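You operate a simulated robot arm through the tools that you are given. There is no shell and no other tool. Be economical: measure what you need, move in short steps, check, and stop when the job is done.

Carry out the task below with a simulated two-armed robot. There is one attempt and no reset: what you move stays moved.

JOB
Move the strip with the orange edge from the clamp to the green mat.
Fine: air on first, hold the blue button to open the clamp, air off after; the other strip stays.

The check looks at the end state, three seconds after you hand in, the way a careful person would. Anything else that was tipped, shoved, dropped, spilled or broken makes it a failure.

ROBOT AND FRAMES
Two 7-joint arms with two-finger parallel grippers on one trunk, on a base that drives. Base frame: it is fixed to the floor where the robot stands at the start and does not move with it; the origin is under the middle of the robot, x ahead of it, y to its left, z up. Units: mm, rad, N and s.
The left shoulder is at the start at [110, 169, 1503], the right one opposite. With the tool pointing down near the work surface each hand reaches from about 360 to 700 mm from the robot's upright axis, wherever it stands, measured 20 degrees to its own side. Places, roughly: blue palm button marked hold [600, -100, 900]; green mat [600, -1100, 800]; knob marked air [700, -100, 900]; yellow flap with black pad [700, -300, 900]. Payload 1.57 kg a hand.
The TCP of each hand is the grasp point between the finger pads, 30 mm short of the fingertips. In the tool frame z runs along the fingers and y along their closing line. The gripper opens to 80 mm. The fingers are 17 mm wide and 12 mm thick; the gripper's body (40 by 82 mm) begins 80 mm behind the TCP.
Orientation is that of the tool frame in the base frame, as a unit quaternion [x, y, z, w]. With the fingers straight down and closing along the base's y, the tool's x points along the base's -x, its y along +y and its z along -z.

CONTROLS
- The arms move only by the tool send_rows. It takes "left_plan", "right_plan" or both (then of equal length, played together; a hand with none holds still); each is a list that holds one entry, the list of rows, each a list of 7 numbers: the turn, a rotation vector about the tool's x, y, z in rad, then the shift along the tool's x, y, z in mm, then the opening, from 0 (shut) to 1 (fully open). In form: [[[ax, ay, az, tx, ty, tz, fingers], ...]]. A call has 1 to 8 rows; each row shifts and turns the commanded pose from where the row before left it, along the tool's axes as they then stand. Rows are played at 5 a second. More than 50 mm and 0.15 rad between two rows, or a gripper value outside its range, and nothing of the call is played. Where a pose cannot be reached the arm comes as near as it can. A force on the tool above 80 N (or 10 N above the force at the start of the call, whichever is more), or a blocked arm, ends the call early, and 0.2 s more pass. Each finger travels about 72 mm/s and halts on what it meets, pressing with about 33 N; the grip force reading is that of the motor and also rises with nothing between the fingers. The clock runs only during rows and for 0.2 s after the last one: add rows that do not move to give the fingers time. The reply holds the time, the measured pose of the TCP, the force on the tool along the base axes, the opening and the grip force, in the units named above and with some noise, with the torque about the TCP (base axes, N m) and any sound that the robot's microphone picked up.
- Cameras (640 x 400 px; columns grow to the right, rows downward): "scene" is now at [156.1, -27.6, 1688.2]; the picture's right is [-0.50, -0.86, 0.00], its down [-0.64, 0.37, -0.67] and it looks along [0.58, -0.34, -0.74] (base axes); focal length 255 px, centre (320, 200). "left" rides on the left gripper at [72, 7, -122] in its tool frame; the picture's right is [-0.09, 1.00, 0.00], its down [-0.84, -0.08, -0.54] and it looks along [-0.54, -0.05, 0.84] (tool axes); focal length 238 px, centre (320, 200). "right" rides on the right gripper at [72, -7, -122] in its tool frame; the picture's right is [0.09, 1.00, 0.00], its down [-0.84, 0.08, -0.54] and it looks along [-0.54, 0.05, 0.84] (tool axes); focal length 238 px, centre (320, 200). There is no depth. A picture from a camera that has moved, and an enlarged one, comes with that camera's place and axes in the base frame and with its lens. The place of the scene camera against the robot may be out by one fixed shift of up to 25 mm in any direction.
- snapshot(camera): a new picture of that camera. No time passes.
- slide_trunk(by): slides the trunk up (or, below 0, down) by that many mm; the arms and the scene camera ride with it, the base frame stays. It gives what a move gives, with no picture.
- base_move(legs): drives the robot by 1 to 6 legs, each [ahead, left, turn to the left] in mm, mm and rad, along the robot's own axes; the way and the turn of a leg run together, so that a leg with both is an arc; at most 1500 mm and 3.142 rad a leg. The arms and the cameras ride along, it lands a little off, and it stops where it bumps. It gives what a move gives.
- head_to(pan, tilt): turns the head with the scene camera to pan (to the left, within 1.501 rad either way) and tilt (down, from -0.506 to 1.204), counted from straight ahead of the robot. It gives what a move gives.
- enlarge(camera, box): a new picture of the part [left, top, right, bottom] of that camera's present view, enlarged. No time passes.
- close_job(): hands the job in; it is judged then, once.

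Work in short steps. Places have to be worked out from the pictures, the camera data and where the tool is seen: move nearer, look again, correct. Check each grasp and each placing, and mend what went wrong. You have 120 turns and 92 pictures in all, those below and enlarged ones among them. Open the grippers and draw the arms clear of the work before you hand the job in, unless the task says otherwise; then end with one line.

The tools are called after "Call:" by a JSON object that holds its "api" and its "payload". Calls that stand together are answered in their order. send_rows: Moves the arms, as the interface text tells. Its arguments: {"type":"object","properties":{"left_plan":{"type":"array"},"right_plan":{"type":"array"}},"required":[]} The other tools are called the same way: slide_trunk (by) slides the trunk up or down; base_move (legs) drives the base; head_to (pan, tilt) turns the head that bears the scene camera; snapshot (camera) takes a picture; enlarge (camera, box) takes an enlarged picture of a part of a camera's view; close_job () hands the job in.

At the start:

```text
time: 0.0
left_ee_pos: [710.0, 25.5, 1179.2]
left_orientation: [0.0, 1.0, 0.0, 0.0]
left_force: [-0.7, 0.9, 0.4]
left_moment: [0.02, -0.03, -0.01]
left_width: 79.8
left_gripper_force: 0.1
right_ee_pos: [437.3, -569.1, 1224.3]
right_orientation: [0.0, 1.0, -0.001, -0.001]
right_force: [-0.3, 0.5, 0.5]
right_moment: [-0.02, -0.02, 0.02]
right_width: 79.9
right_gripper_force: 0.1
trunk travel left (down, up): [-817.0, 73.0]
robot x, y, heading: [-0.7, -2.8, 0.002]
head pan, tilt: [-0.525, 0.831]
```

scene: 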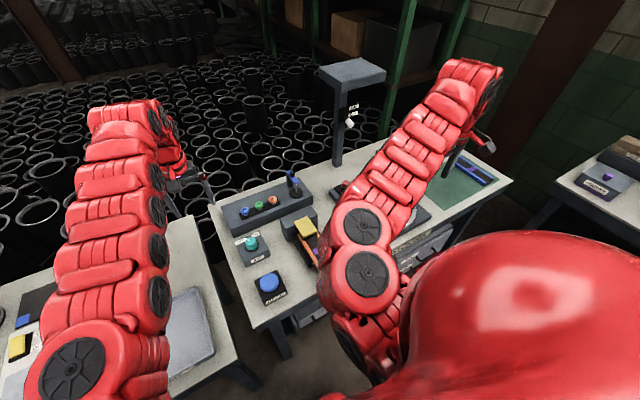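
right: 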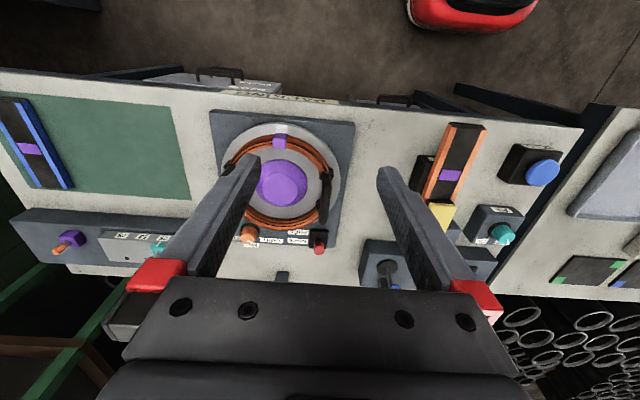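
left: 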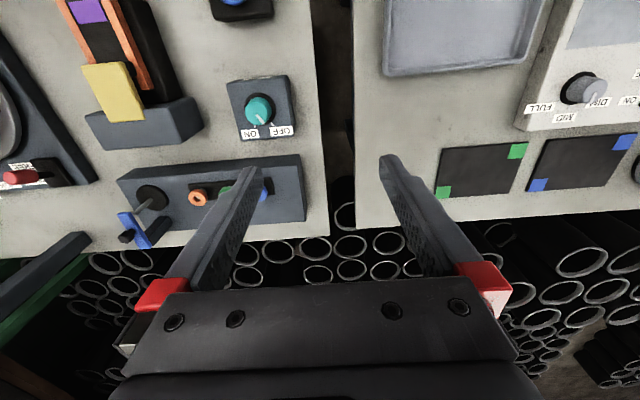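

I start by looking closely at the clamp, the controls and the mat.

Call:
{"api": "enlarge", "payload": {"camera": "right", "box": [360, 100, 600, 300]}}

Call:
{"api": "enlarge", "payload": {"camera": "left", "box": [40, 0, 320, 180]}}

Call:
{"api": "enlarge", "payload": {"camera": "right", "box": [0, 60, 360, 280]}}

Call:
{"api": "enlarge", "payload": {"camera": "scene", "box": [200, 160, 340, 320]}}

```text
2.00 times, centred on (480, 200) of right
camera zoom: at [365.9, -575.2, 1345.9], right [-0.09, 1.0, 0.0], down [0.84, 0.08, 0.54], along [0.54, 0.05, -0.84], focal length 477 px, centre (0, 200)
```

zoom: 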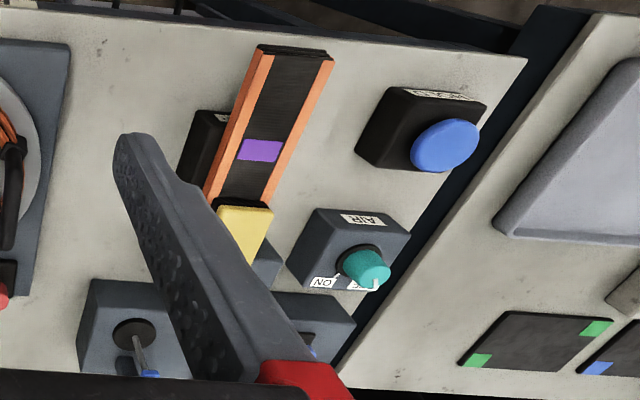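

```text
2.22 times, centred on (180, 90) of left
camera zoom: at [640.0, 31.8, 1302.0], right [0.09, 1.0, 0.0], down [0.84, -0.08, 0.54], along [0.54, -0.05, -0.84], focal length 530 px, centre (631, 444)
```

zoom: 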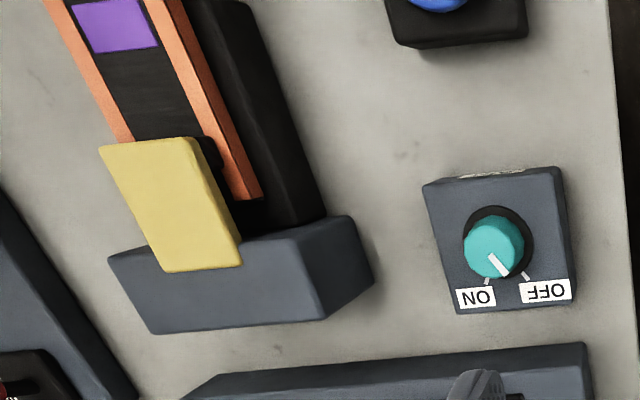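

```text
1.78 times, centred on (180, 170) of right
camera zoom: at [365.9, -575.2, 1345.9], right [-0.09, 1.0, 0.0], down [0.84, 0.08, 0.54], along [0.54, 0.05, -0.84], focal length 424 px, centre (569, 253)
```

zoom: 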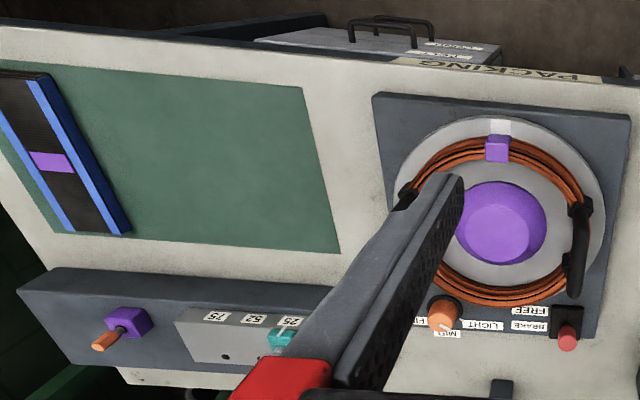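

```text
2.50 times, centred on (270, 240) of scene
camera zoom: at [156.1, -27.6, 1688.2], right [-0.5, -0.86, 0.0], down [-0.64, 0.37, -0.67], along [0.58, -0.34, -0.74], focal length 638 px, centre (445, 100)
```

zoom: 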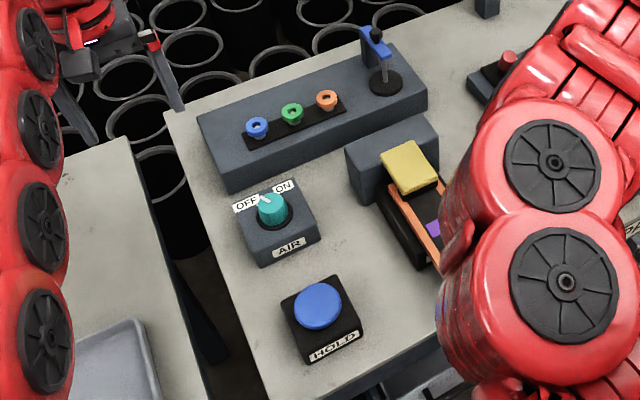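

The knob top triangulates to about (720,-80,888), the flap to about (660,-278,920), and the strip runs along x from about 468 at y≈-280. I bring the right hand over the strip, staying high, for a closer look.

Call:
{"api": "send_rows", "payload": {"right_plan": [[[0, 0, 0, 4, 36, 18, 1], [0, 0, 0, 4, 36, 18, 1], [0, 0, 0, 4, 36, 18, 1], [0, 0, 0, 4, 36, 18, 1], [0, 0, 0, 4, 36, 18, 1], [0, 0, 0, 4, 36, 18, 1], [0, 0, 0, 4, 36, 18, 1], [0, 0, 0, 4, 36, 18, 1]]]}}

Call:
{"api": "snapshot", "payload": {"camera": "right"}}

Call:
{"api": "snapshot", "payload": {"camera": "scene"}}

```text
time: 1.8
left_ee_pos: [709.9, 25.4, 1179.4]
left_orientation: [0.0, 1.0, 0.0, 0.0]
left_force: [-0.1, 0.0, 0.3]
left_moment: [0.0, 0.01, -0.05]
left_width: 80.2
left_gripper_force: 0.0
right_ee_pos: [437.3, -568.4, 1222.7]
right_orientation: [0.0, 1.0, 0.0, -0.001]
right_force: [-0.7, 0.1, 0.2]
right_moment: [-0.03, -0.03, 0.0]
right_width: 80.2
right_gripper_force: 0.2
right hand out of reach, approached as far as the arm can: row 1, 2, 3, 4, 5, 6, 7, 8
trunk travel left (down, up): [-817.0, 73.0]
robot x, y, heading: [-1.5, 0.5, -0.003]
head pan, tilt: [-0.525, 0.831]
```

```text
84 pictures are left
camera right: at [365.9, -575.1, 1345.9], right [-0.09, 1.0, 0.0], down [0.84, 0.08, 0.54], along [0.54, 0.05, -0.84], focal length 238 px, centre (320, 200)
```

right: 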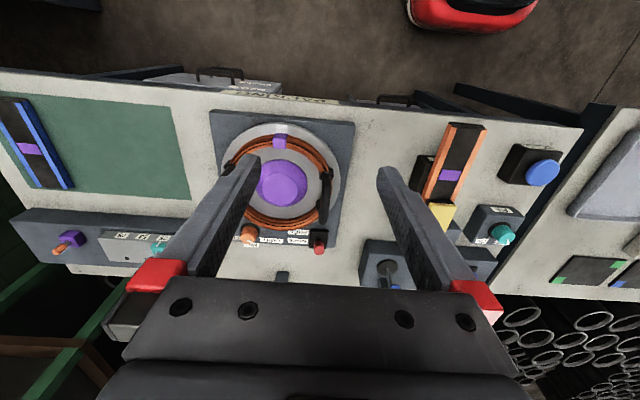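

```text
83 pictures are left
camera scene: at [156.1, -27.6, 1688.2], right [-0.5, -0.86, 0.0], down [-0.64, 0.37, -0.67], along [0.58, -0.34, -0.74], focal length 255 px, centre (320, 200)
```

scene: 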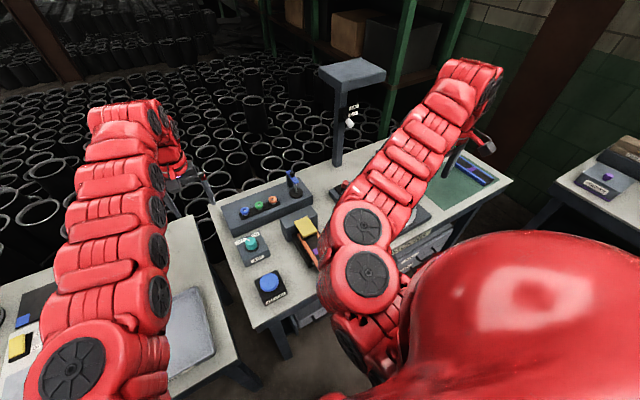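

The right arm would not go that way. I test a smaller move, straight down first, to learn what it can reach.

Call:
{"api": "send_rows", "payload": {"right_plan": [[[0, 0, 0, 0, 0, 40, 1], [0, 0, 0, 0, 0, 40, 1], [0, 0, 0, 0, 30, 0, 1], [0, 0, 0, 0, 30, 0, 1]]]}}

```text
time: 2.8
left_ee_pos: [709.7, 26.9, 1179.1]
left_orientation: [0.001, 1.0, 0.0, 0.0]
left_force: [0.2, 0.5, -0.5]
left_moment: [0.01, 0.02, 0.0]
left_width: 80.1
left_gripper_force: 0.0
right_ee_pos: [434.2, -578.8, 1194.9]
right_orientation: [-0.004, 1.0, 0.001, -0.002]
right_force: [1.4, 0.3, 0.2]
right_moment: [-0.02, -0.03, 0.0]
right_width: 80.2
right_gripper_force: 0.0
right hand out of reach, approached as far as the arm can: row 1, 2, 3, 4
trunk travel left (down, up): [-817.0, 73.0]
robot x, y, heading: [-4.8, -3.2, -0.0]
head pan, tilt: [-0.525, 0.831]
```

Call:
{"api": "send_rows", "payload": {"right_plan": [[[0, 0, 0, -30, 0, 0, 1], [0, 0, 0, -30, 0, 0, 1]]]}}

Call:
{"api": "send_rows", "payload": {"right_plan": [[[0, 0, 0, 0, 30, 0, 1], [0, 0, 0, 0, 30, 0, 1]]]}}

```text
time: 3.4
left_ee_pos: [711.9, 26.3, 1180.3]
left_orientation: [0.0, 1.0, 0.0, 0.0]
left_force: [-1.1, 0.8, -1.0]
left_moment: [0.01, 0.0, 0.0]
left_width: 79.9
left_gripper_force: 0.1
right_ee_pos: [496.2, -578.3, 1193.3]
right_orientation: [0.0, 1.0, 0.0, 0.0]
right_force: [0.0, 0.5, -0.1]
right_moment: [0.0, 0.0, -0.03]
right_width: 80.1
right_gripper_force: 0.1
trunk travel left (down, up): [-817.0, 73.0]
robot x, y, heading: [3.2, 0.7, 0.002]
head pan, tilt: [-0.525, 0.831]
```

```text
time: 4.0
left_ee_pos: [710.9, 25.6, 1179.2]
left_orientation: [0.0, 1.0, -0.001, 0.001]
left_force: [-0.6, 0.0, -0.2]
left_moment: [0.0, 0.01, 0.01]
left_width: 79.9
left_gripper_force: 0.1
right_ee_pos: [494.6, -529.5, 1191.6]
right_orientation: [0.001, 1.0, -0.001, 0.0]
right_force: [-0.6, -0.3, -0.4]
right_moment: [0.03, -0.01, 0.0]
right_width: 79.9
right_gripper_force: 0.1
right hand out of reach, approached as far as the arm can: row 2
trunk travel left (down, up): [-817.0, 73.0]
robot x, y, heading: [-2.3, 1.7, -0.0]
head pan, tilt: [-0.525, 0.831]
```

The limit is the folded-in side, so I go outward first, then across and down.

Call:
{"api": "send_rows", "payload": {"right_plan": [[[0, 0, 0, -45, 0, 0, 1], [0, 0, 0, -45, 10, 0, 1], [0, 0, 0, -30, 35, 0, 1], [0, 0, 0, 0, 45, 10, 1], [0, 0, 0, 0, 45, 15, 1], [0, 0, 0, 0, 45, 15, 1], [0, 0, 0, 10, 40, 20, 1], [0, 0, 0, 10, 30, 20, 1]]]}}

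Call:
{"api": "snapshot", "payload": {"camera": "right"}}

```text
time: 5.8
left_ee_pos: [710.4, 26.8, 1178.8]
left_orientation: [0.0, 1.0, -0.001, -0.001]
left_force: [0.3, 0.4, -0.2]
left_moment: [-0.01, 0.02, -0.01]
left_width: 80.1
left_gripper_force: 0.0
right_ee_pos: [615.0, -349.2, 1151.0]
right_orientation: [0.0, 1.0, -0.001, 0.0]
right_force: [0.4, -0.1, 0.3]
right_moment: [0.02, 0.01, 0.02]
right_width: 79.8
right_gripper_force: 0.1
right hand out of reach, approached as far as the arm can: row 7, 8
trunk travel left (down, up): [-817.0, 73.0]
robot x, y, heading: [-2.4, -2.0, 0.002]
head pan, tilt: [-0.525, 0.831]
```

```text
82 pictures are left
camera right: at [543.0, -356.1, 1273.3], right [-0.09, 1.0, 0.0], down [0.84, 0.08, 0.54], along [0.54, 0.05, -0.84], focal length 238 px, centre (320, 200)
```

right: 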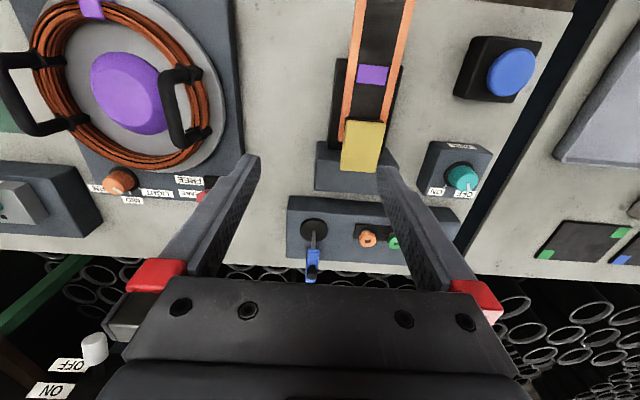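

Descend, then draw back toward the robot to look at the strip from its free end.

Call:
{"api": "send_rows", "payload": {"right_plan": [[[0, 0, 0, 0, 10, 40, 1], [0, 0, 0, 0, 15, 40, 1], [0, 0, 0, 5, 15, 30, 1], [0, 0, 0, 35, 10, 10, 1], [0, 0, 0, 35, 10, 5, 1], [0, 0, 0, 35, 0, 0, 1]]]}}

Call:
{"api": "snapshot", "payload": {"camera": "right"}}

```text
time: 7.2
left_ee_pos: [710.3, 27.0, 1179.5]
left_orientation: [0.0, 1.0, -0.001, 0.0]
left_force: [0.1, -0.4, 0.1]
left_moment: [0.01, -0.01, 0.01]
left_width: 80.1
left_gripper_force: 0.1
right_ee_pos: [524.5, -276.0, 1003.6]
right_orientation: [0.0, 1.0, 0.0, 0.0]
right_force: [0.4, -0.3, -0.6]
right_moment: [-0.04, 0.0, -0.01]
right_width: 80.1
right_gripper_force: 0.1
right hand out of reach, approached as far as the arm can: row 4, 5, 6
trunk travel left (down, up): [-817.0, 73.0]
robot x, y, heading: [-2.9, -3.0, -0.004]
head pan, tilt: [-0.525, 0.831]
```

```text
81 pictures are left
camera right: at [452.3, -282.9, 1125.8], right [-0.09, 1.0, 0.0], down [0.84, 0.08, 0.54], along [0.54, 0.05, -0.84], focal length 238 px, centre (320, 200)
```

right: 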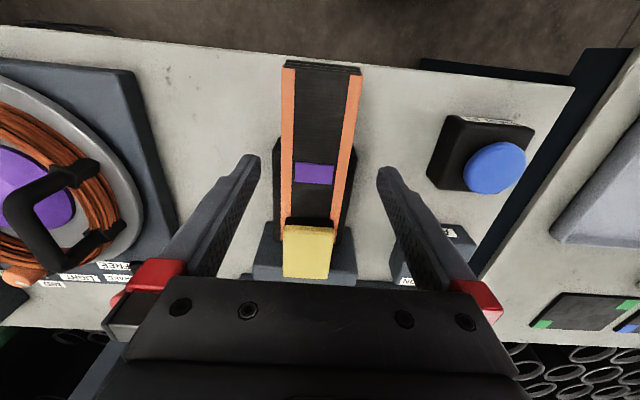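

Call:
{"api": "enlarge", "payload": {"camera": "right", "box": [240, 40, 400, 290]}}

Call:
{"api": "head_to", "payload": {"pan": -0.3, "tilt": 0.95}}

Call:
{"api": "snapshot", "payload": {"camera": "scene"}}

```text
1.60 times, centred on (320, 165) of right
camera zoom: at [452.3, -282.9, 1125.8], right [-0.09, 1.0, 0.0], down [0.84, 0.08, 0.54], along [0.54, 0.05, -0.84], focal length 381 px, centre (320, 256)
```

zoom: 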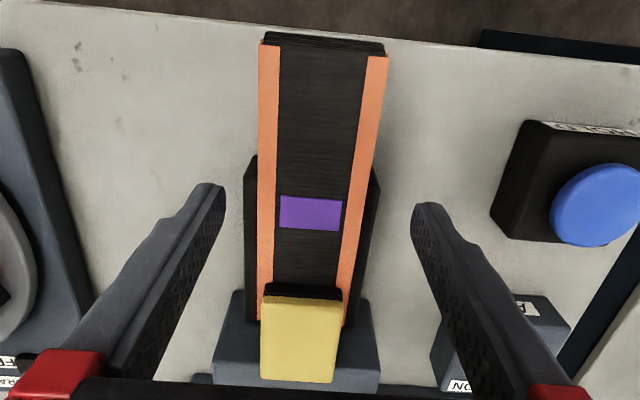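

```text
time: 8.0
left_ee_pos: [710.9, 24.0, 1179.7]
left_orientation: [0.001, 1.0, -0.001, 0.0]
left_force: [0.8, -0.4, -0.3]
left_moment: [0.01, -0.03, 0.02]
left_width: 79.8
left_gripper_force: 0.0
right_ee_pos: [525.7, -278.5, 1002.9]
right_orientation: [0.0, 1.0, 0.001, 0.001]
right_force: [0.2, -0.1, 0.8]
right_moment: [-0.02, 0.01, 0.01]
right_width: 79.9
right_gripper_force: 0.0
trunk travel left (down, up): [-817.0, 73.0]
robot x, y, heading: [0.3, 2.5, 0.001]
head pan, tilt: [-0.3, 0.949]
```

```text
79 pictures are left
camera scene: at [157.4, -9.7, 1679.2], right [-0.3, -0.96, 0.0], down [-0.78, 0.24, -0.58], along [0.56, -0.17, -0.81], focal length 255 px, centre (320, 200)
```

scene: 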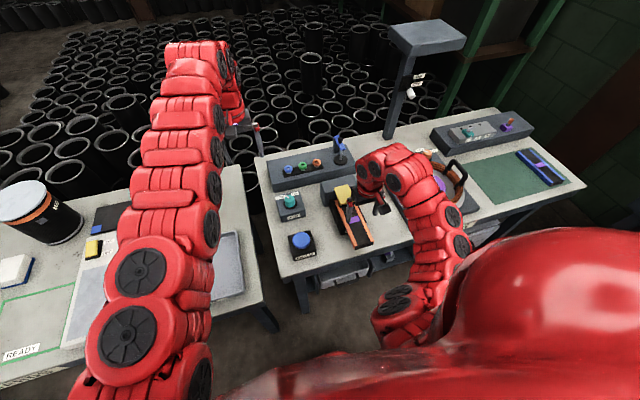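

Call:
{"api": "enlarge", "payload": {"camera": "scene", "box": [270, 160, 400, 270]}}

Call:
{"api": "enlarge", "payload": {"camera": "scene", "box": [430, 100, 600, 240]}}

```text
3.64 times, centred on (335, 215) of scene
camera zoom: at [157.4, -9.7, 1679.2], right [-0.3, -0.96, 0.0], down [-0.78, 0.24, -0.58], along [0.56, -0.17, -0.81], focal length 929 px, centre (266, 146)
```

zoom: 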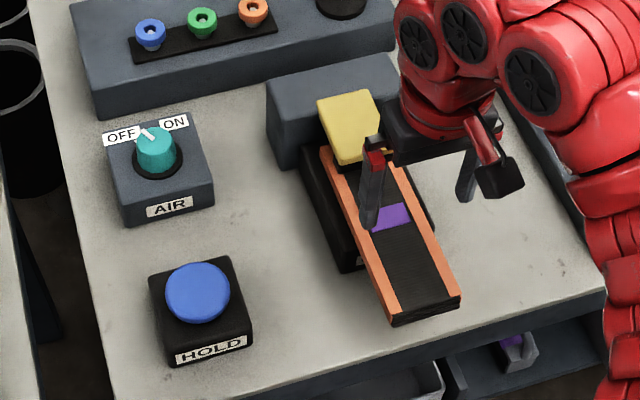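

```text
2.86 times, centred on (515, 170) of scene
camera zoom: at [157.4, -9.7, 1679.2], right [-0.3, -0.96, 0.0], down [-0.78, 0.24, -0.58], along [0.56, -0.17, -0.81], focal length 730 px, centre (-237, 286)
```

zoom: 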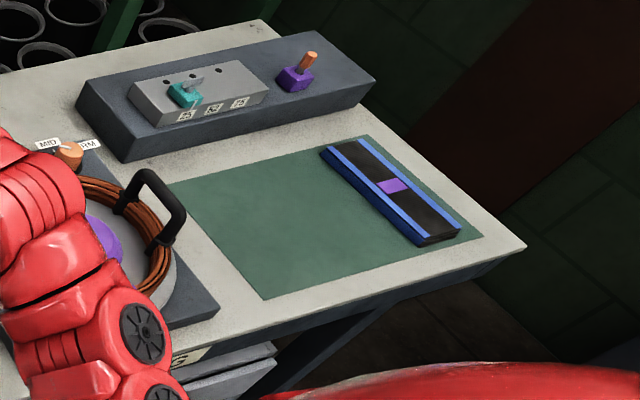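

The strip is single, about 66 wide, x 470–672, its tag at its middle at (568,-278,893), lying on an anvil. Now I bring the left hand over the air knob to inspect it.

Call:
{"api": "send_rows", "payload": {"left_plan": [[[0, 0, 0, 0, -20, 30, 1], [0, 0, 0, 0, -20, 30, 1], [0, 0, 0, 0, -20, 30, 1], [0, 0, 0, 0, -20, 30, 1], [0, 0, 0, 0, -20, 30, 1], [0, 0, 0, 0, -5, 10, 1]]]}}

Call:
{"api": "snapshot", "payload": {"camera": "left"}}

```text
time: 9.3
left_ee_pos: [676.1, -60.1, 1038.6]
left_orientation: [0.0, 1.0, 0.0, -0.001]
left_force: [0.4, 0.3, 1.4]
left_moment: [0.05, -0.01, 0.01]
left_width: 79.8
left_gripper_force: 0.1
left hand out of reach, approached as far as the arm can: row 1, 2, 3, 4, 5
right_ee_pos: [524.7, -277.4, 1002.3]
right_orientation: [0.0, 1.0, 0.0, 0.001]
right_force: [-0.3, 0.4, 0.4]
right_moment: [0.0, -0.02, 0.0]
right_width: 79.7
right_gripper_force: 0.0
trunk travel left (down, up): [-817.0, 73.0]
robot x, y, heading: [-1.0, -0.2, -0.001]
head pan, tilt: [-0.3, 0.949]
```

```text
76 pictures are left
camera left: at [606.0, -53.9, 1162.1], right [0.09, 1.0, 0.0], down [0.84, -0.08, 0.54], along [0.54, -0.05, -0.84], focal length 238 px, centre (320, 200)
```

left: 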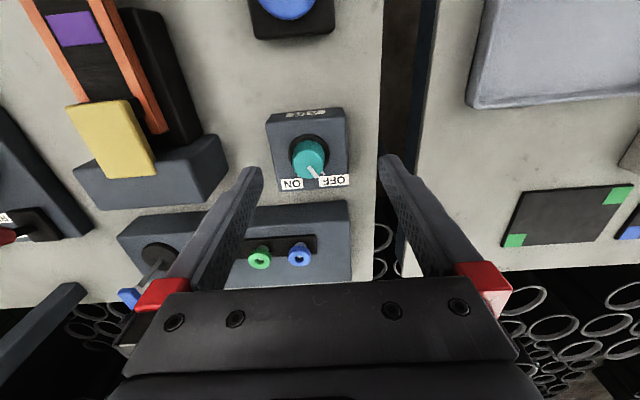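

The knob is slightly beyond the left hand's reach; the robot's front is near x≈270 and the bench edge near x≈455, so I drive 70 mm ahead (the hands are above everything).

Call:
{"api": "base_move", "payload": {"legs": [[70, 0, 0]]}}

Call:
{"api": "enlarge", "payload": {"camera": "left", "box": [40, 0, 360, 200]}}

```text
time: 10.4
left_ee_pos: [743.0, -59.2, 1040.9]
left_orientation: [-0.001, 1.0, 0.0, 0.001]
left_force: [-0.7, -0.1, -0.3]
left_moment: [0.03, 0.0, 0.0]
left_width: 80.0
left_gripper_force: 0.0
right_ee_pos: [591.7, -277.1, 1005.5]
right_orientation: [-0.001, 1.0, 0.001, 0.001]
right_force: [-0.5, 0.0, -0.6]
right_moment: [0.03, -0.02, 0.02]
right_width: 79.7
right_gripper_force: 0.0
trunk travel left (down, up): [-817.0, 73.0]
robot x, y, heading: [68.1, -0.7, 0.002]
head pan, tilt: [-0.3, 0.949]
```

```text
2.00 times, centred on (200, 100) of left
camera zoom: at [672.4, -53.1, 1164.2], right [0.09, 1.0, 0.0], down [0.84, -0.08, 0.54], along [0.54, -0.05, -0.84], focal length 477 px, centre (560, 400)
```

zoom: 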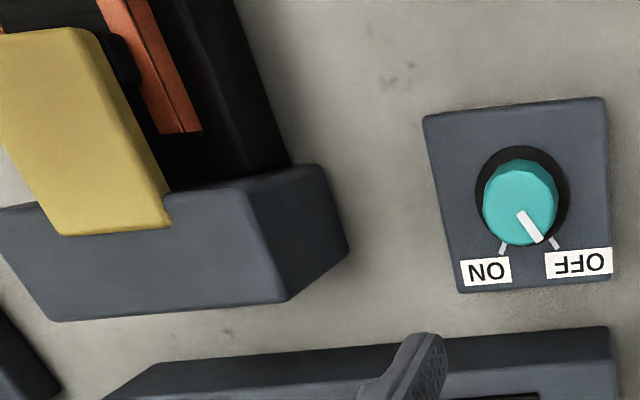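

Pointer is at OFF, ON lies clockwise (seen from above); knob is ~40 mm wide at (718,-79). I move above it and pre-turn the gripper counter-clockwise ~0.5 rad.

Call:
{"api": "send_rows", "payload": {"left_plan": [[[0, 0, 0, 13, -10, 30, 1], [0, 0, 0, 12, -10, 30, 1], [0, 0, -0.125, 0, 0, 20, 1], [0, 0, -0.125, 0, 0, 10, 1], [0, 0, -0.125, 0, 0, 10, 1], [0, 0, -0.125, 0, 0, 0, 1], [0, 0, 0, 0, 0, 0, 1]]]}}

Call:
{"api": "snapshot", "payload": {"camera": "left"}}

```text
time: 12.0
left_ee_pos: [711.8, -75.7, 947.8]
left_orientation: [-0.218, 0.976, -0.001, 0.0]
left_force: [0.4, 0.6, -0.5]
left_moment: [0.01, 0.0, -0.02]
left_width: 80.1
left_gripper_force: 0.1
left hand out of reach, approached as far as the arm can: row 4, 6
right_ee_pos: [593.2, -276.7, 1004.1]
right_orientation: [-0.001, 1.0, 0.0, 0.002]
right_force: [-0.2, 0.6, 0.0]
right_moment: [-0.01, -0.03, -0.01]
right_width: 79.7
right_gripper_force: 0.1
trunk travel left (down, up): [-817.0, 73.0]
robot x, y, heading: [65.1, 0.5, 0.007]
head pan, tilt: [-0.3, 0.949]
```

```text
74 pictures are left
camera left: at [645.9, -100.3, 1070.3], right [-0.34, 0.94, 0.0], down [0.79, 0.29, 0.54], along [0.51, 0.19, -0.84], focal length 238 px, centre (320, 200)
```

left: 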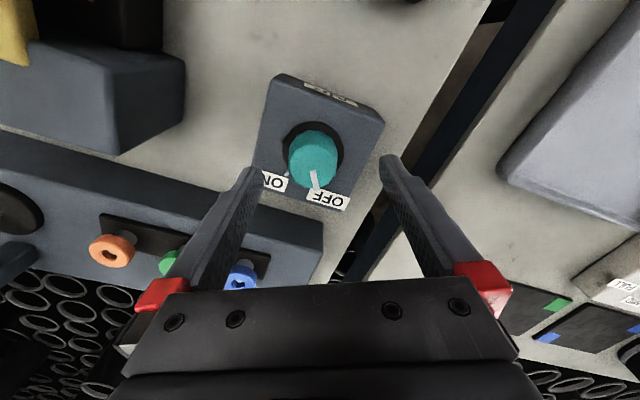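

Call:
{"api": "send_rows", "payload": {"left_plan": [[[0, 0, 0, -3, -6, 14, 1], [0, 0, 0, 0, 0, 15, 1], [0, 0, 0, 0, 0, 14, 1], [0, 0, 0, 0, 0, 0, 1]]]}}

Call:
{"api": "snapshot", "payload": {"camera": "left"}}

```text
time: 13.0
left_ee_pos: [710.7, -76.6, 927.7]
left_orientation: [-0.218, 0.976, 0.0, -0.001]
left_force: [0.5, -0.2, 0.0]
left_moment: [0.01, 0.02, 0.04]
left_width: 79.8
left_gripper_force: 0.0
left hand out of reach, approached as far as the arm can: row 1, 2, 3
right_ee_pos: [593.8, -276.2, 1003.3]
right_orientation: [-0.001, 1.0, 0.0, 0.001]
right_force: [-0.6, 0.0, 0.0]
right_moment: [-0.02, -0.04, 0.0]
right_width: 79.8
right_gripper_force: 0.0
trunk travel left (down, up): [-817.0, 73.0]
robot x, y, heading: [65.5, -0.8, 0.002]
head pan, tilt: [-0.3, 0.949]
```

```text
73 pictures are left
camera left: at [644.1, -101.5, 1050.7], right [-0.34, 0.94, 0.0], down [0.79, 0.29, 0.54], along [0.51, 0.18, -0.84], focal length 238 px, centre (320, 200)
```

left: 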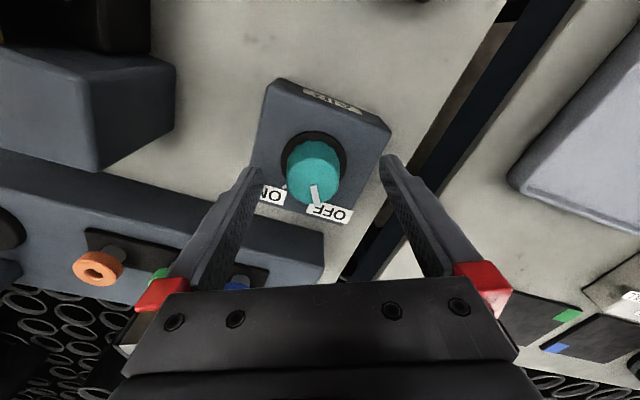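

The left hand is at its outer limit here; I raise it a little and drive 35 mm more ahead.

Call:
{"api": "send_rows", "payload": {"left_plan": [[[0, 0, 0, 0, 0, -15, 1], [0, 0, 0, 0, 0, -15, 1]]]}}

Call:
{"api": "base_move", "payload": {"legs": [[35, 0, 0]]}}

```text
time: 13.6
left_ee_pos: [711.4, -78.0, 958.3]
left_orientation: [-0.218, 0.976, 0.0, 0.001]
left_force: [-0.7, 0.5, -0.1]
left_moment: [0.05, 0.01, 0.03]
left_width: 80.1
left_gripper_force: 0.1
right_ee_pos: [592.6, -276.2, 1002.7]
right_orientation: [-0.001, 1.0, 0.0, 0.002]
right_force: [0.5, -0.4, 0.5]
right_moment: [0.01, 0.0, -0.01]
right_width: 79.8
right_gripper_force: 0.1
trunk travel left (down, up): [-817.0, 73.0]
robot x, y, heading: [64.0, -0.7, 0.005]
head pan, tilt: [-0.3, 0.949]
```

```text
time: 14.4
left_ee_pos: [742.8, -77.2, 960.0]
left_orientation: [-0.218, 0.976, -0.001, 0.002]
left_force: [-0.3, -1.1, 0.3]
left_moment: [-0.02, 0.02, 0.0]
left_width: 80.0
left_gripper_force: 0.1
right_ee_pos: [624.8, -277.7, 1005.5]
right_orientation: [-0.001, 1.0, 0.001, 0.003]
right_force: [-0.5, 0.5, 0.5]
right_moment: [-0.03, -0.01, -0.01]
right_width: 80.1
right_gripper_force: 0.1
trunk travel left (down, up): [-817.0, 73.0]
robot x, y, heading: [101.1, 1.4, -0.003]
head pan, tilt: [-0.3, 0.949]
```

Now centre over the knob and descend so the tips reach about z=874.

Call:
{"api": "send_rows", "payload": {"left_plan": [[[0, 0, 0, 23.5, 9, 0, 1], [0, 0, 0, 0, 0, 20, 1], [0, 0, 0, 0, 0, 20, 1], [0, 0, 0, 0, 0, 14, 1], [0, 0, 0, 0, 0, 0, 1]]]}}

Call:
{"api": "snapshot", "payload": {"camera": "left"}}

```text
time: 15.6
left_ee_pos: [720.4, -79.1, 903.3]
left_orientation: [-0.217, 0.976, 0.001, 0.0]
left_force: [0.2, 0.2, -0.5]
left_moment: [0.0, -0.02, 0.02]
left_width: 80.3
left_gripper_force: 0.1
right_ee_pos: [626.6, -277.6, 1002.8]
right_orientation: [-0.001, 1.0, 0.0, 0.001]
right_force: [0.6, -0.6, -0.3]
right_moment: [-0.04, 0.0, -0.02]
right_width: 80.2
right_gripper_force: 0.0
trunk travel left (down, up): [-817.0, 73.0]
robot x, y, heading: [105.5, 1.1, -0.0]
head pan, tilt: [-0.3, 0.949]
```

```text
72 pictures are left
camera left: at [654.4, -103.4, 1025.0], right [-0.34, 0.94, 0.0], down [0.79, 0.28, 0.54], along [0.51, 0.18, -0.84], focal length 238 px, centre (320, 200)
```

left: 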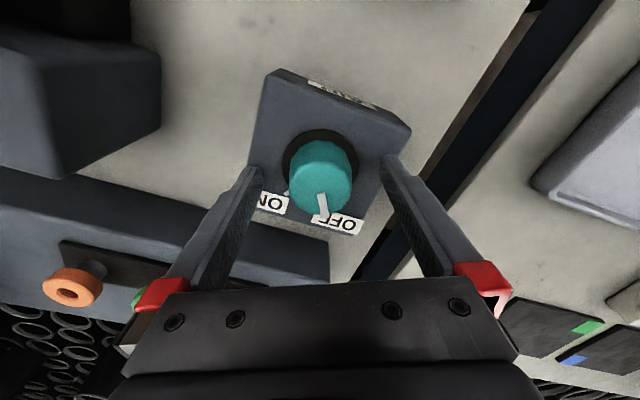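

Knob lies centred between the fingers; close on it.

Call:
{"api": "send_rows", "payload": {"left_plan": [[[0, 0, 0, 0, 0, 0, 0.5], [0, 0, 0, 0, 0, 0, 0.2], [0, 0, 0, 0, 0, 0, 0.2], [0, 0, 0, 0, 0, 0, 0.2]]]}}

Call:
{"api": "snapshot", "payload": {"camera": "left"}}

```text
time: 16.6
left_ee_pos: [722.1, -79.0, 902.8]
left_orientation: [-0.217, 0.976, 0.0, 0.001]
left_force: [-1.1, -0.6, 1.9]
left_moment: [0.0, 0.25, -0.1]
left_width: 41.1
left_gripper_force: 45.3
right_ee_pos: [628.1, -276.2, 1003.0]
right_orientation: [-0.001, 1.0, 0.0, 0.002]
right_force: [0.3, -0.7, 0.1]
right_moment: [-0.03, -0.01, 0.01]
right_width: 79.9
right_gripper_force: 0.0
trunk travel left (down, up): [-817.0, 73.0]
robot x, y, heading: [101.1, -1.4, 0.001]
head pan, tilt: [-0.3, 0.949]
```

```text
71 pictures are left
camera left: at [653.8, -103.4, 1025.5], right [-0.34, 0.94, 0.0], down [0.79, 0.28, 0.54], along [0.51, 0.18, -0.84], focal length 238 px, centre (320, 200)
```

left: 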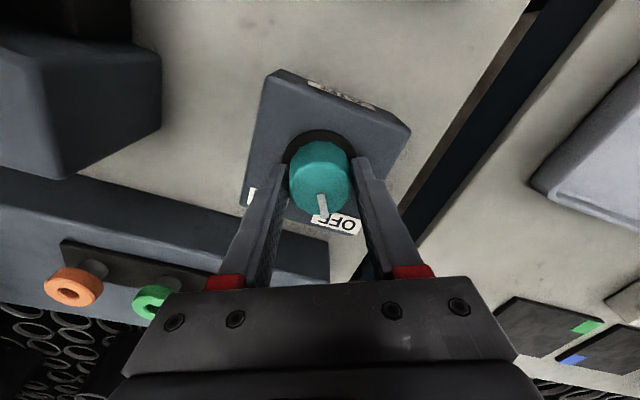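

Gripped at 41 mm. Turn it clockwise in small rows and check.

Call:
{"api": "send_rows", "payload": {"left_plan": [[[0, 0, 0.12, 0, 0, 0, 0.2], [0, 0, 0.12, 0, 0, 0, 0.2], [0, 0, 0.12, 0, 0, 0, 0.2], [0, 0, 0.12, 0, 0, 0, 0.2], [0, 0, 0.12, 0, 0, 0, 0.2], [0, 0, 0, 0, 0, 0, 0.2]]]}}

Call:
{"api": "snapshot", "payload": {"camera": "left"}}

```text
time: 18.0
left_ee_pos: [720.1, -79.4, 903.1]
left_orientation: [0.082, 0.997, 0.0, 0.0]
left_force: [0.1, 2.8, -3.3]
left_moment: [-0.17, -0.72, -0.02]
left_width: 41.1
left_gripper_force: 44.9
right_ee_pos: [628.1, -276.6, 1003.2]
right_orientation: [-0.001, 1.0, 0.0, 0.002]
right_force: [-0.3, -0.1, 0.6]
right_moment: [-0.03, -0.02, 0.04]
right_width: 79.8
right_gripper_force: 0.0
trunk travel left (down, up): [-817.0, 73.0]
robot x, y, heading: [101.1, 2.4, -0.005]
head pan, tilt: [-0.3, 0.949]
```

```text
70 pictures are left
camera left: at [651.9, -60.7, 1025.5], right [0.25, 0.97, 0.0], down [0.81, -0.21, 0.54], along [0.52, -0.14, -0.84], focal length 238 px, centre (320, 200)
```

left: 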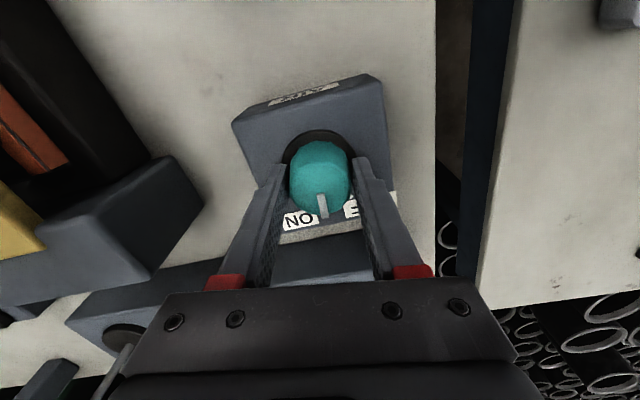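

The knob follows. Pointer is nearing ON; continue.

Call:
{"api": "send_rows", "payload": {"left_plan": [[[0, 0, 0.12, 0, 0, 0, 0.2], [0, 0, 0.12, 0, 0, 0, 0.2], [0, 0, 0.12, 0, 0, 0, 0.2], [0, 0, 0, 0, 0, 0, 0.2]]]}}

Call:
{"api": "enlarge", "payload": {"camera": "left", "box": [220, 60, 420, 260]}}

```text
time: 19.0
left_ee_pos: [720.4, -78.2, 902.8]
left_orientation: [0.258, 0.966, 0.0, 0.0]
left_force: [-0.9, 0.5, -5.6]
left_moment: [0.11, 0.29, -0.02]
left_width: 41.0
left_gripper_force: 44.8
right_ee_pos: [628.0, -276.8, 1003.2]
right_orientation: [-0.001, 1.0, -0.001, 0.001]
right_force: [-0.1, -0.3, 0.2]
right_moment: [0.02, 0.02, -0.01]
right_width: 80.3
right_gripper_force: 0.1
trunk travel left (down, up): [-817.0, 73.0]
robot x, y, heading: [104.6, -1.0, 0.007]
head pan, tilt: [-0.3, 0.949]
```

```text
2.00 times, centred on (320, 160) of left
camera zoom: at [662.7, -37.2, 1025.5], right [0.58, 0.82, 0.0], down [0.69, -0.49, 0.54], along [0.44, -0.31, -0.84], focal length 477 px, centre (320, 280)
```

zoom: 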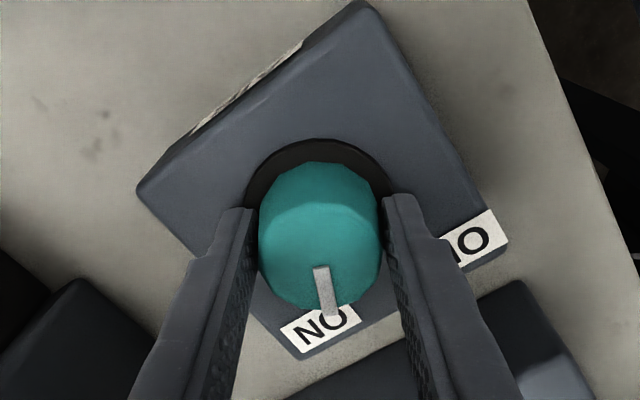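

Pointer now lies over ON. I release and rise to verify its alignment with the tick.

Call:
{"api": "send_rows", "payload": {"left_plan": [[[0, 0, 0, 0, 0, 0, 0.6], [0, 0, 0, 0, 0, 0, 1], [0, 0, 0, 0, 0, 0, 1], [0, 0, 0, 0, 0, -30, 1], [0, 0, 0, 0, 0, -40, 1]]]}}

Call:
{"api": "enlarge", "payload": {"camera": "left", "box": [220, 60, 420, 260]}}

```text
time: 20.2
left_ee_pos: [718.9, -78.1, 973.5]
left_orientation: [0.258, 0.966, 0.0, 0.0]
left_force: [0.0, 0.4, 0.4]
left_moment: [-0.01, 0.0, -0.01]
left_width: 79.9
left_gripper_force: 0.0
right_ee_pos: [626.9, -276.5, 1003.8]
right_orientation: [-0.001, 1.0, 0.0, 0.002]
right_force: [0.2, 0.3, -0.5]
right_moment: [-0.01, -0.04, -0.02]
right_width: 80.2
right_gripper_force: 0.0
trunk travel left (down, up): [-817.0, 73.0]
robot x, y, heading: [106.2, 1.0, 0.004]
head pan, tilt: [-0.3, 0.949]
```

```text
2.00 times, centred on (320, 160) of left
camera zoom: at [660.6, -36.8, 1095.5], right [0.58, 0.82, 0.0], down [0.69, -0.48, 0.54], along [0.44, -0.31, -0.84], focal length 477 px, centre (320, 280)
```

zoom: 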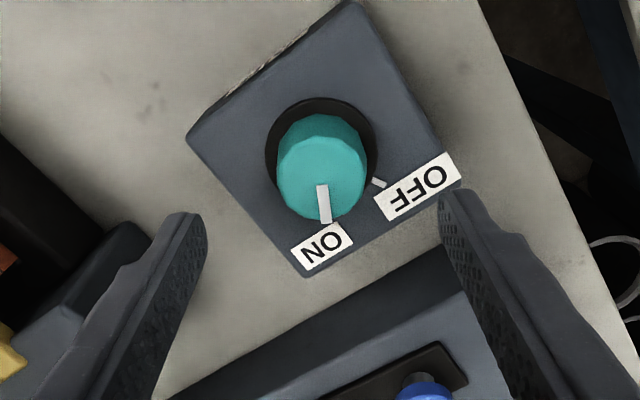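

Knob is at ON. Now bring the right hand back and lower over the strip's tag, while the left untwists, rises and moves back toward the button.

Call:
{"api": "send_rows", "payload": {"left_plan": [[[0, 0, -0.13, 0, 0, -10, 1], [0, 0, -0.13, 0, 0, -10, 0.5], [0, 0, -0.13, 0, 0, -10, 0], [0, 0, -0.13, 0, 0, 0, 0], [0, 0, 0, 35, 0, 0, 0], [0, 0, 0, 35, 0, 0, 0], [0, 0, 0, 35, 0, 0, 0]]], "right_plan": [[[0, 0, 0, 0, 0, 15, 1], [0, 0, 0, 15, 0, 15, 1], [0, 0, 0, 20, 0, 10, 1], [0, 0, 0, 20, 0, 0, 1], [0, 0, 0, 0, 0, 0, 1], [0, 0, 0, 0, 0, 0, 1], [0, 0, 0, 0, 0, 0, 1]]]}}

Call:
{"api": "snapshot", "payload": {"camera": "left"}}

Call:
{"api": "snapshot", "payload": {"camera": "right"}}

```text
time: 21.8
left_ee_pos: [641.8, -101.1, 984.7]
left_orientation: [0.002, 1.0, 0.002, 0.0]
left_force: [0.1, 0.0, 1.1]
left_moment: [0.03, 0.0, -0.01]
left_width: 0.0
left_gripper_force: 21.0
left hand out of reach, approached as far as the arm can: row 6, 7
right_ee_pos: [571.7, -281.4, 961.9]
right_orientation: [0.0, 1.0, 0.002, 0.002]
right_force: [-0.1, -0.9, -0.1]
right_moment: [0.03, -0.02, 0.01]
right_width: 80.0
right_gripper_force: 0.0
trunk travel left (down, up): [-817.0, 73.0]
robot x, y, heading: [104.3, -0.2, 0.001]
head pan, tilt: [-0.3, 0.949]
```

```text
67 pictures are left
camera left: at [571.1, -94.1, 1109.0], right [0.09, 1.0, 0.0], down [0.84, -0.08, 0.54], along [0.54, -0.05, -0.84], focal length 238 px, centre (320, 200)
```

left: 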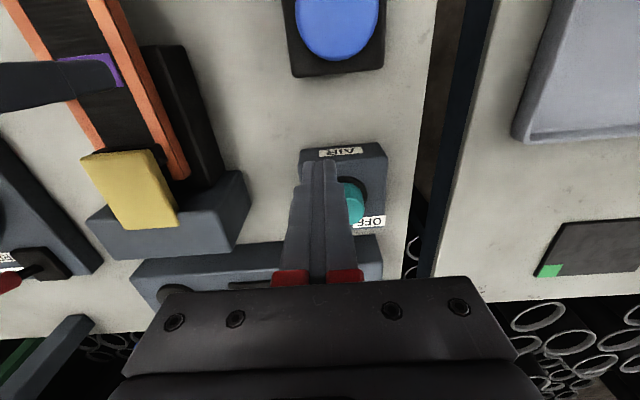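

```text
66 pictures are left
camera right: at [499.8, -287.1, 1084.5], right [-0.09, 1.0, 0.0], down [0.84, 0.08, 0.54], along [0.54, 0.05, -0.84], focal length 238 px, centre (320, 200)
```

right: 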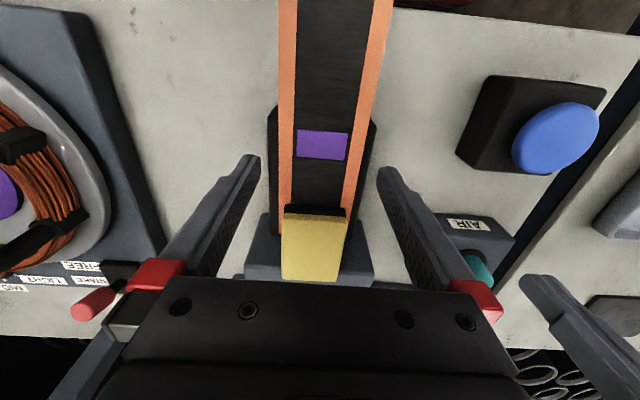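

The left hand can't cross that far over; moving the robot right and slightly back gives each hand its own side. I raise the trunk for clearance, then drive.

Call:
{"api": "slide_trunk", "payload": {"by": 72}}

Call:
{"api": "base_move", "payload": {"legs": [[-53, 0, 0], [0, -150, 0]]}}

Call:
{"api": "snapshot", "payload": {"camera": "scene"}}

```text
time: 22.9
left_ee_pos: [643.6, -95.2, 1057.7]
left_orientation: [0.002, 1.0, 0.0, 0.0]
left_force: [0.1, 0.2, 0.1]
left_moment: [0.02, 0.0, 0.01]
left_width: 0.0
left_gripper_force: 21.2
right_ee_pos: [573.7, -277.1, 1034.5]
right_orientation: [-0.002, 1.0, 0.001, 0.0]
right_force: [0.5, 1.2, -0.1]
right_moment: [0.02, 0.04, 0.04]
right_width: 80.1
right_gripper_force: 0.0
trunk travel left (down, up): [-889.0, 1.0]
robot x, y, heading: [102.2, 0.5, 0.007]
head pan, tilt: [-0.3, 0.949]
```

```text
time: 24.8
left_ee_pos: [589.4, -248.5, 1058.7]
left_orientation: [0.002, 1.0, -0.001, -0.001]
left_force: [-0.4, 0.7, -0.2]
left_moment: [-0.01, 0.05, -0.03]
left_width: 0.0
left_gripper_force: 20.8
right_ee_pos: [518.8, -428.6, 1035.0]
right_orientation: [0.001, 1.0, -0.001, 0.001]
right_force: [0.4, 0.1, 0.0]
right_moment: [-0.03, 0.01, -0.03]
right_width: 79.7
right_gripper_force: 0.0
trunk travel left (down, up): [-889.0, 1.0]
robot x, y, heading: [48.7, -153.4, -0.002]
head pan, tilt: [-0.3, 0.949]
```

```text
65 pictures are left
camera scene: at [206.1, -158.5, 1751.3], right [-0.3, -0.95, 0.0], down [-0.78, 0.24, -0.58], along [0.56, -0.17, -0.81], focal length 255 px, centre (320, 200)
```

scene: 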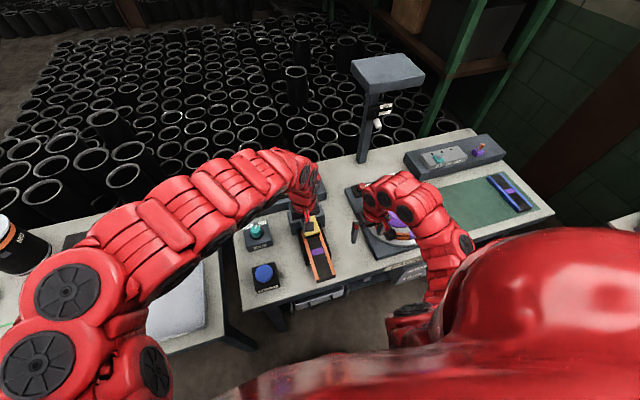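

Call:
{"api": "send_rows", "payload": {"left_plan": [[[0, 0, 0, 0, 40, 0, 0], [0, 0, 0, 0, 45, 0, 0], [0, 0, 0, 0, 45, 0, 0], [0, 0, 0, 0, 43, 10, 0], [0, 0, 0, 15, 0, 20, 0], [0, 0, 0, 15, 0, 20, 0]]], "right_plan": [[[0, 0, 0, -10, 10, 0, 1], [0, 0, 0, -10, 25, 0, 1], [0, 0, 0, -10, 35, 0, 1], [0, 0, 0, -10, 40, 0, 1], [0, 0, 0, -10, 40, 15, 1], [0, 0, 0, -3, 0, 40, 1]]]}}

Call:
{"api": "snapshot", "payload": {"camera": "left"}}

Call:
{"api": "snapshot", "payload": {"camera": "right"}}

```text
time: 26.2
left_ee_pos: [601.7, -93.6, 983.7]
left_orientation: [0.002, 1.0, 0.001, 0.001]
left_force: [-0.5, -0.1, -0.3]
left_moment: [0.02, 0.03, -0.03]
left_width: 0.1
left_gripper_force: 21.5
left hand out of reach, approached as far as the arm can: row 1, 2, 3, 4
right_ee_pos: [570.1, -281.4, 981.4]
right_orientation: [0.001, 1.0, 0.001, 0.0]
right_force: [0.1, 0.3, 0.3]
right_moment: [0.03, 0.01, -0.02]
right_width: 79.9
right_gripper_force: 0.1
trunk travel left (down, up): [-889.0, 1.0]
robot x, y, heading: [50.2, -152.4, -0.002]
head pan, tilt: [-0.3, 0.949]
```

```text
64 pictures are left
camera left: at [531.8, -86.2, 1105.8], right [0.1, 1.0, 0.0], down [0.84, -0.08, 0.54], along [0.54, -0.05, -0.84], focal length 238 px, centre (320, 200)
```

left: 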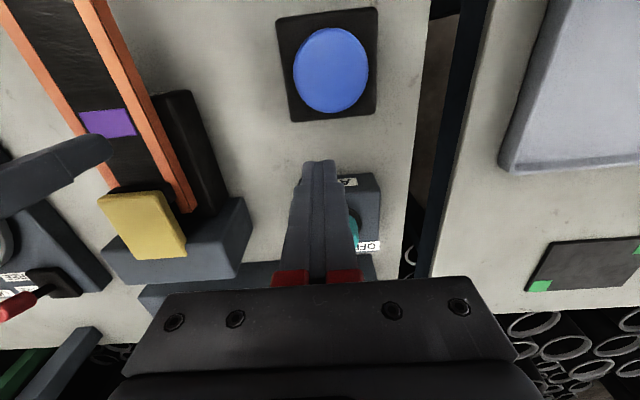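

```text
63 pictures are left
camera right: at [498.8, -286.9, 1103.9], right [-0.09, 1.0, 0.0], down [0.84, 0.08, 0.54], along [0.54, 0.05, -0.84], focal length 238 px, centre (320, 200)
```

right: 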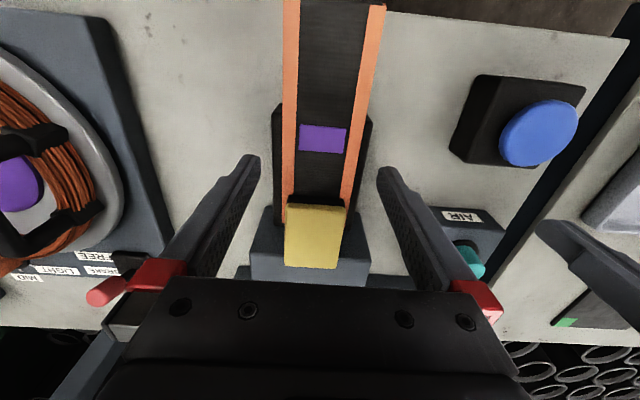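

Button top is about (548,-79,890). I move the closed left fingers above it and lower the right hand to just above the strip.

Call:
{"api": "send_rows", "payload": {"left_plan": [[[0, 0, 0, 14, 5, 20, 0], [0, 0, 0, 20, 5, 12, 0], [0, 0, 0, 20, 4, 12, 0], [0, 0, 0, 0, 0, 0, 0]]], "right_plan": [[[0, 0, 0, 0, 2, 15, 1], [0, 0, 0, 0, 0, 20, 1], [0, 0, 0, 0, 0, 16, 1], [0, 0, 0, 0, 0, 0, 1]]]}}

Call:
{"api": "snapshot", "payload": {"camera": "left"}}

Call:
{"api": "snapshot", "payload": {"camera": "right"}}

```text
time: 27.2
left_ee_pos: [590.1, -86.4, 961.6]
left_orientation: [0.002, 1.0, 0.001, -0.001]
left_force: [-0.8, 0.7, -0.8]
left_moment: [-0.01, 0.02, 0.01]
left_width: 0.0
left_gripper_force: 21.2
left hand out of reach, approached as far as the arm can: row 2, 3
right_ee_pos: [572.4, -276.3, 930.6]
right_orientation: [0.0, 1.0, 0.0, 0.002]
right_force: [-0.4, 0.1, -0.9]
right_moment: [-0.03, 0.02, -0.01]
right_width: 80.0
right_gripper_force: 0.0
trunk travel left (down, up): [-889.0, 1.0]
robot x, y, heading: [47.1, -150.8, -0.003]
head pan, tilt: [-0.3, 0.949]
```

```text
62 pictures are left
camera left: at [518.8, -81.2, 1084.4], right [0.1, 1.0, 0.0], down [0.84, -0.08, 0.54], along [0.54, -0.05, -0.84], focal length 238 px, centre (320, 200)
```

left: 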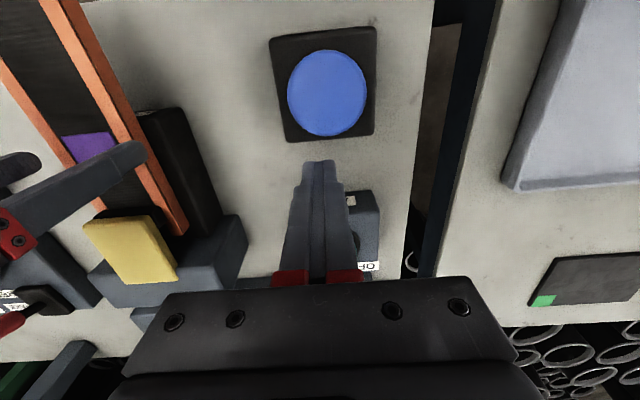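

```text
61 pictures are left
camera right: at [499.8, -283.6, 1052.7], right [-0.09, 1.0, 0.0], down [0.84, 0.08, 0.54], along [0.54, 0.05, -0.84], focal length 238 px, centre (320, 200)
```

right: 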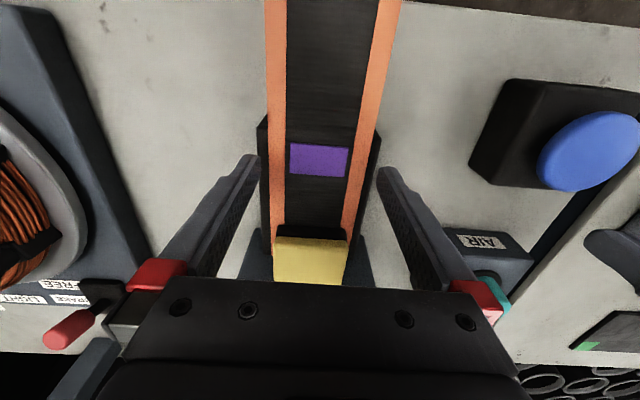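

Left stops short again. Test a pure back move in smaller rows to see the true limit.

Call:
{"api": "send_rows", "payload": {"left_plan": [[[0, 0, 0, 10, 0, 0, 0], [0, 0, 0, 10, 0, 0, 0], [0, 0, 0, 10, 0, 0, 0], [0, 0, 0, 10, 0, 0, 0]]]}}

Call:
{"api": "head_to", "payload": {"pan": 0.3, "tilt": 0.85}}

Call:
{"api": "snapshot", "payload": {"camera": "scene"}}

```text
time: 28.2
left_ee_pos: [587.2, -90.9, 959.9]
left_orientation: [0.003, 1.0, 0.001, -0.002]
left_force: [0.0, 0.1, -0.1]
left_moment: [0.0, 0.01, 0.01]
left_width: 0.0
left_gripper_force: 21.5
left hand out of reach, approached as far as the arm can: row 1, 2, 3, 4
right_ee_pos: [572.0, -277.5, 929.8]
right_orientation: [0.001, 1.0, 0.001, 0.001]
right_force: [0.5, 1.4, -0.3]
right_moment: [0.01, -0.03, 0.06]
right_width: 79.7
right_gripper_force: 0.1
trunk travel left (down, up): [-889.0, 1.0]
robot x, y, heading: [52.1, -154.3, -0.002]
head pan, tilt: [-0.3, 0.949]
```

```text
time: 29.2
left_ee_pos: [585.3, -91.2, 960.9]
left_orientation: [0.002, 1.0, 0.001, -0.001]
left_force: [-0.4, 0.1, 1.0]
left_moment: [0.01, 0.0, 0.02]
left_width: 0.0
left_gripper_force: 21.8
right_ee_pos: [571.8, -277.9, 930.1]
right_orientation: [0.001, 1.0, 0.0, 0.001]
right_force: [-0.2, 0.2, 0.1]
right_moment: [-0.04, 0.0, 0.0]
right_width: 80.1
right_gripper_force: 0.0
trunk travel left (down, up): [-889.0, 1.0]
robot x, y, heading: [49.0, -150.6, -0.001]
head pan, tilt: [0.3, 0.85]
```

```text
60 pictures are left
camera scene: at [210.9, -116.9, 1758.8], right [0.29, -0.96, 0.0], down [-0.72, -0.22, -0.66], along [0.63, 0.19, -0.75], focal length 255 px, centre (320, 200)
```

scene: 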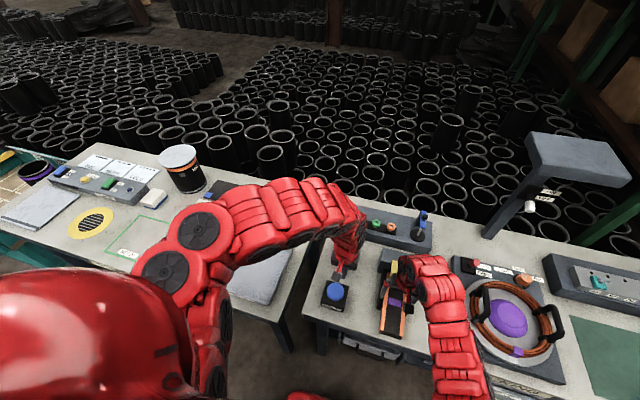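

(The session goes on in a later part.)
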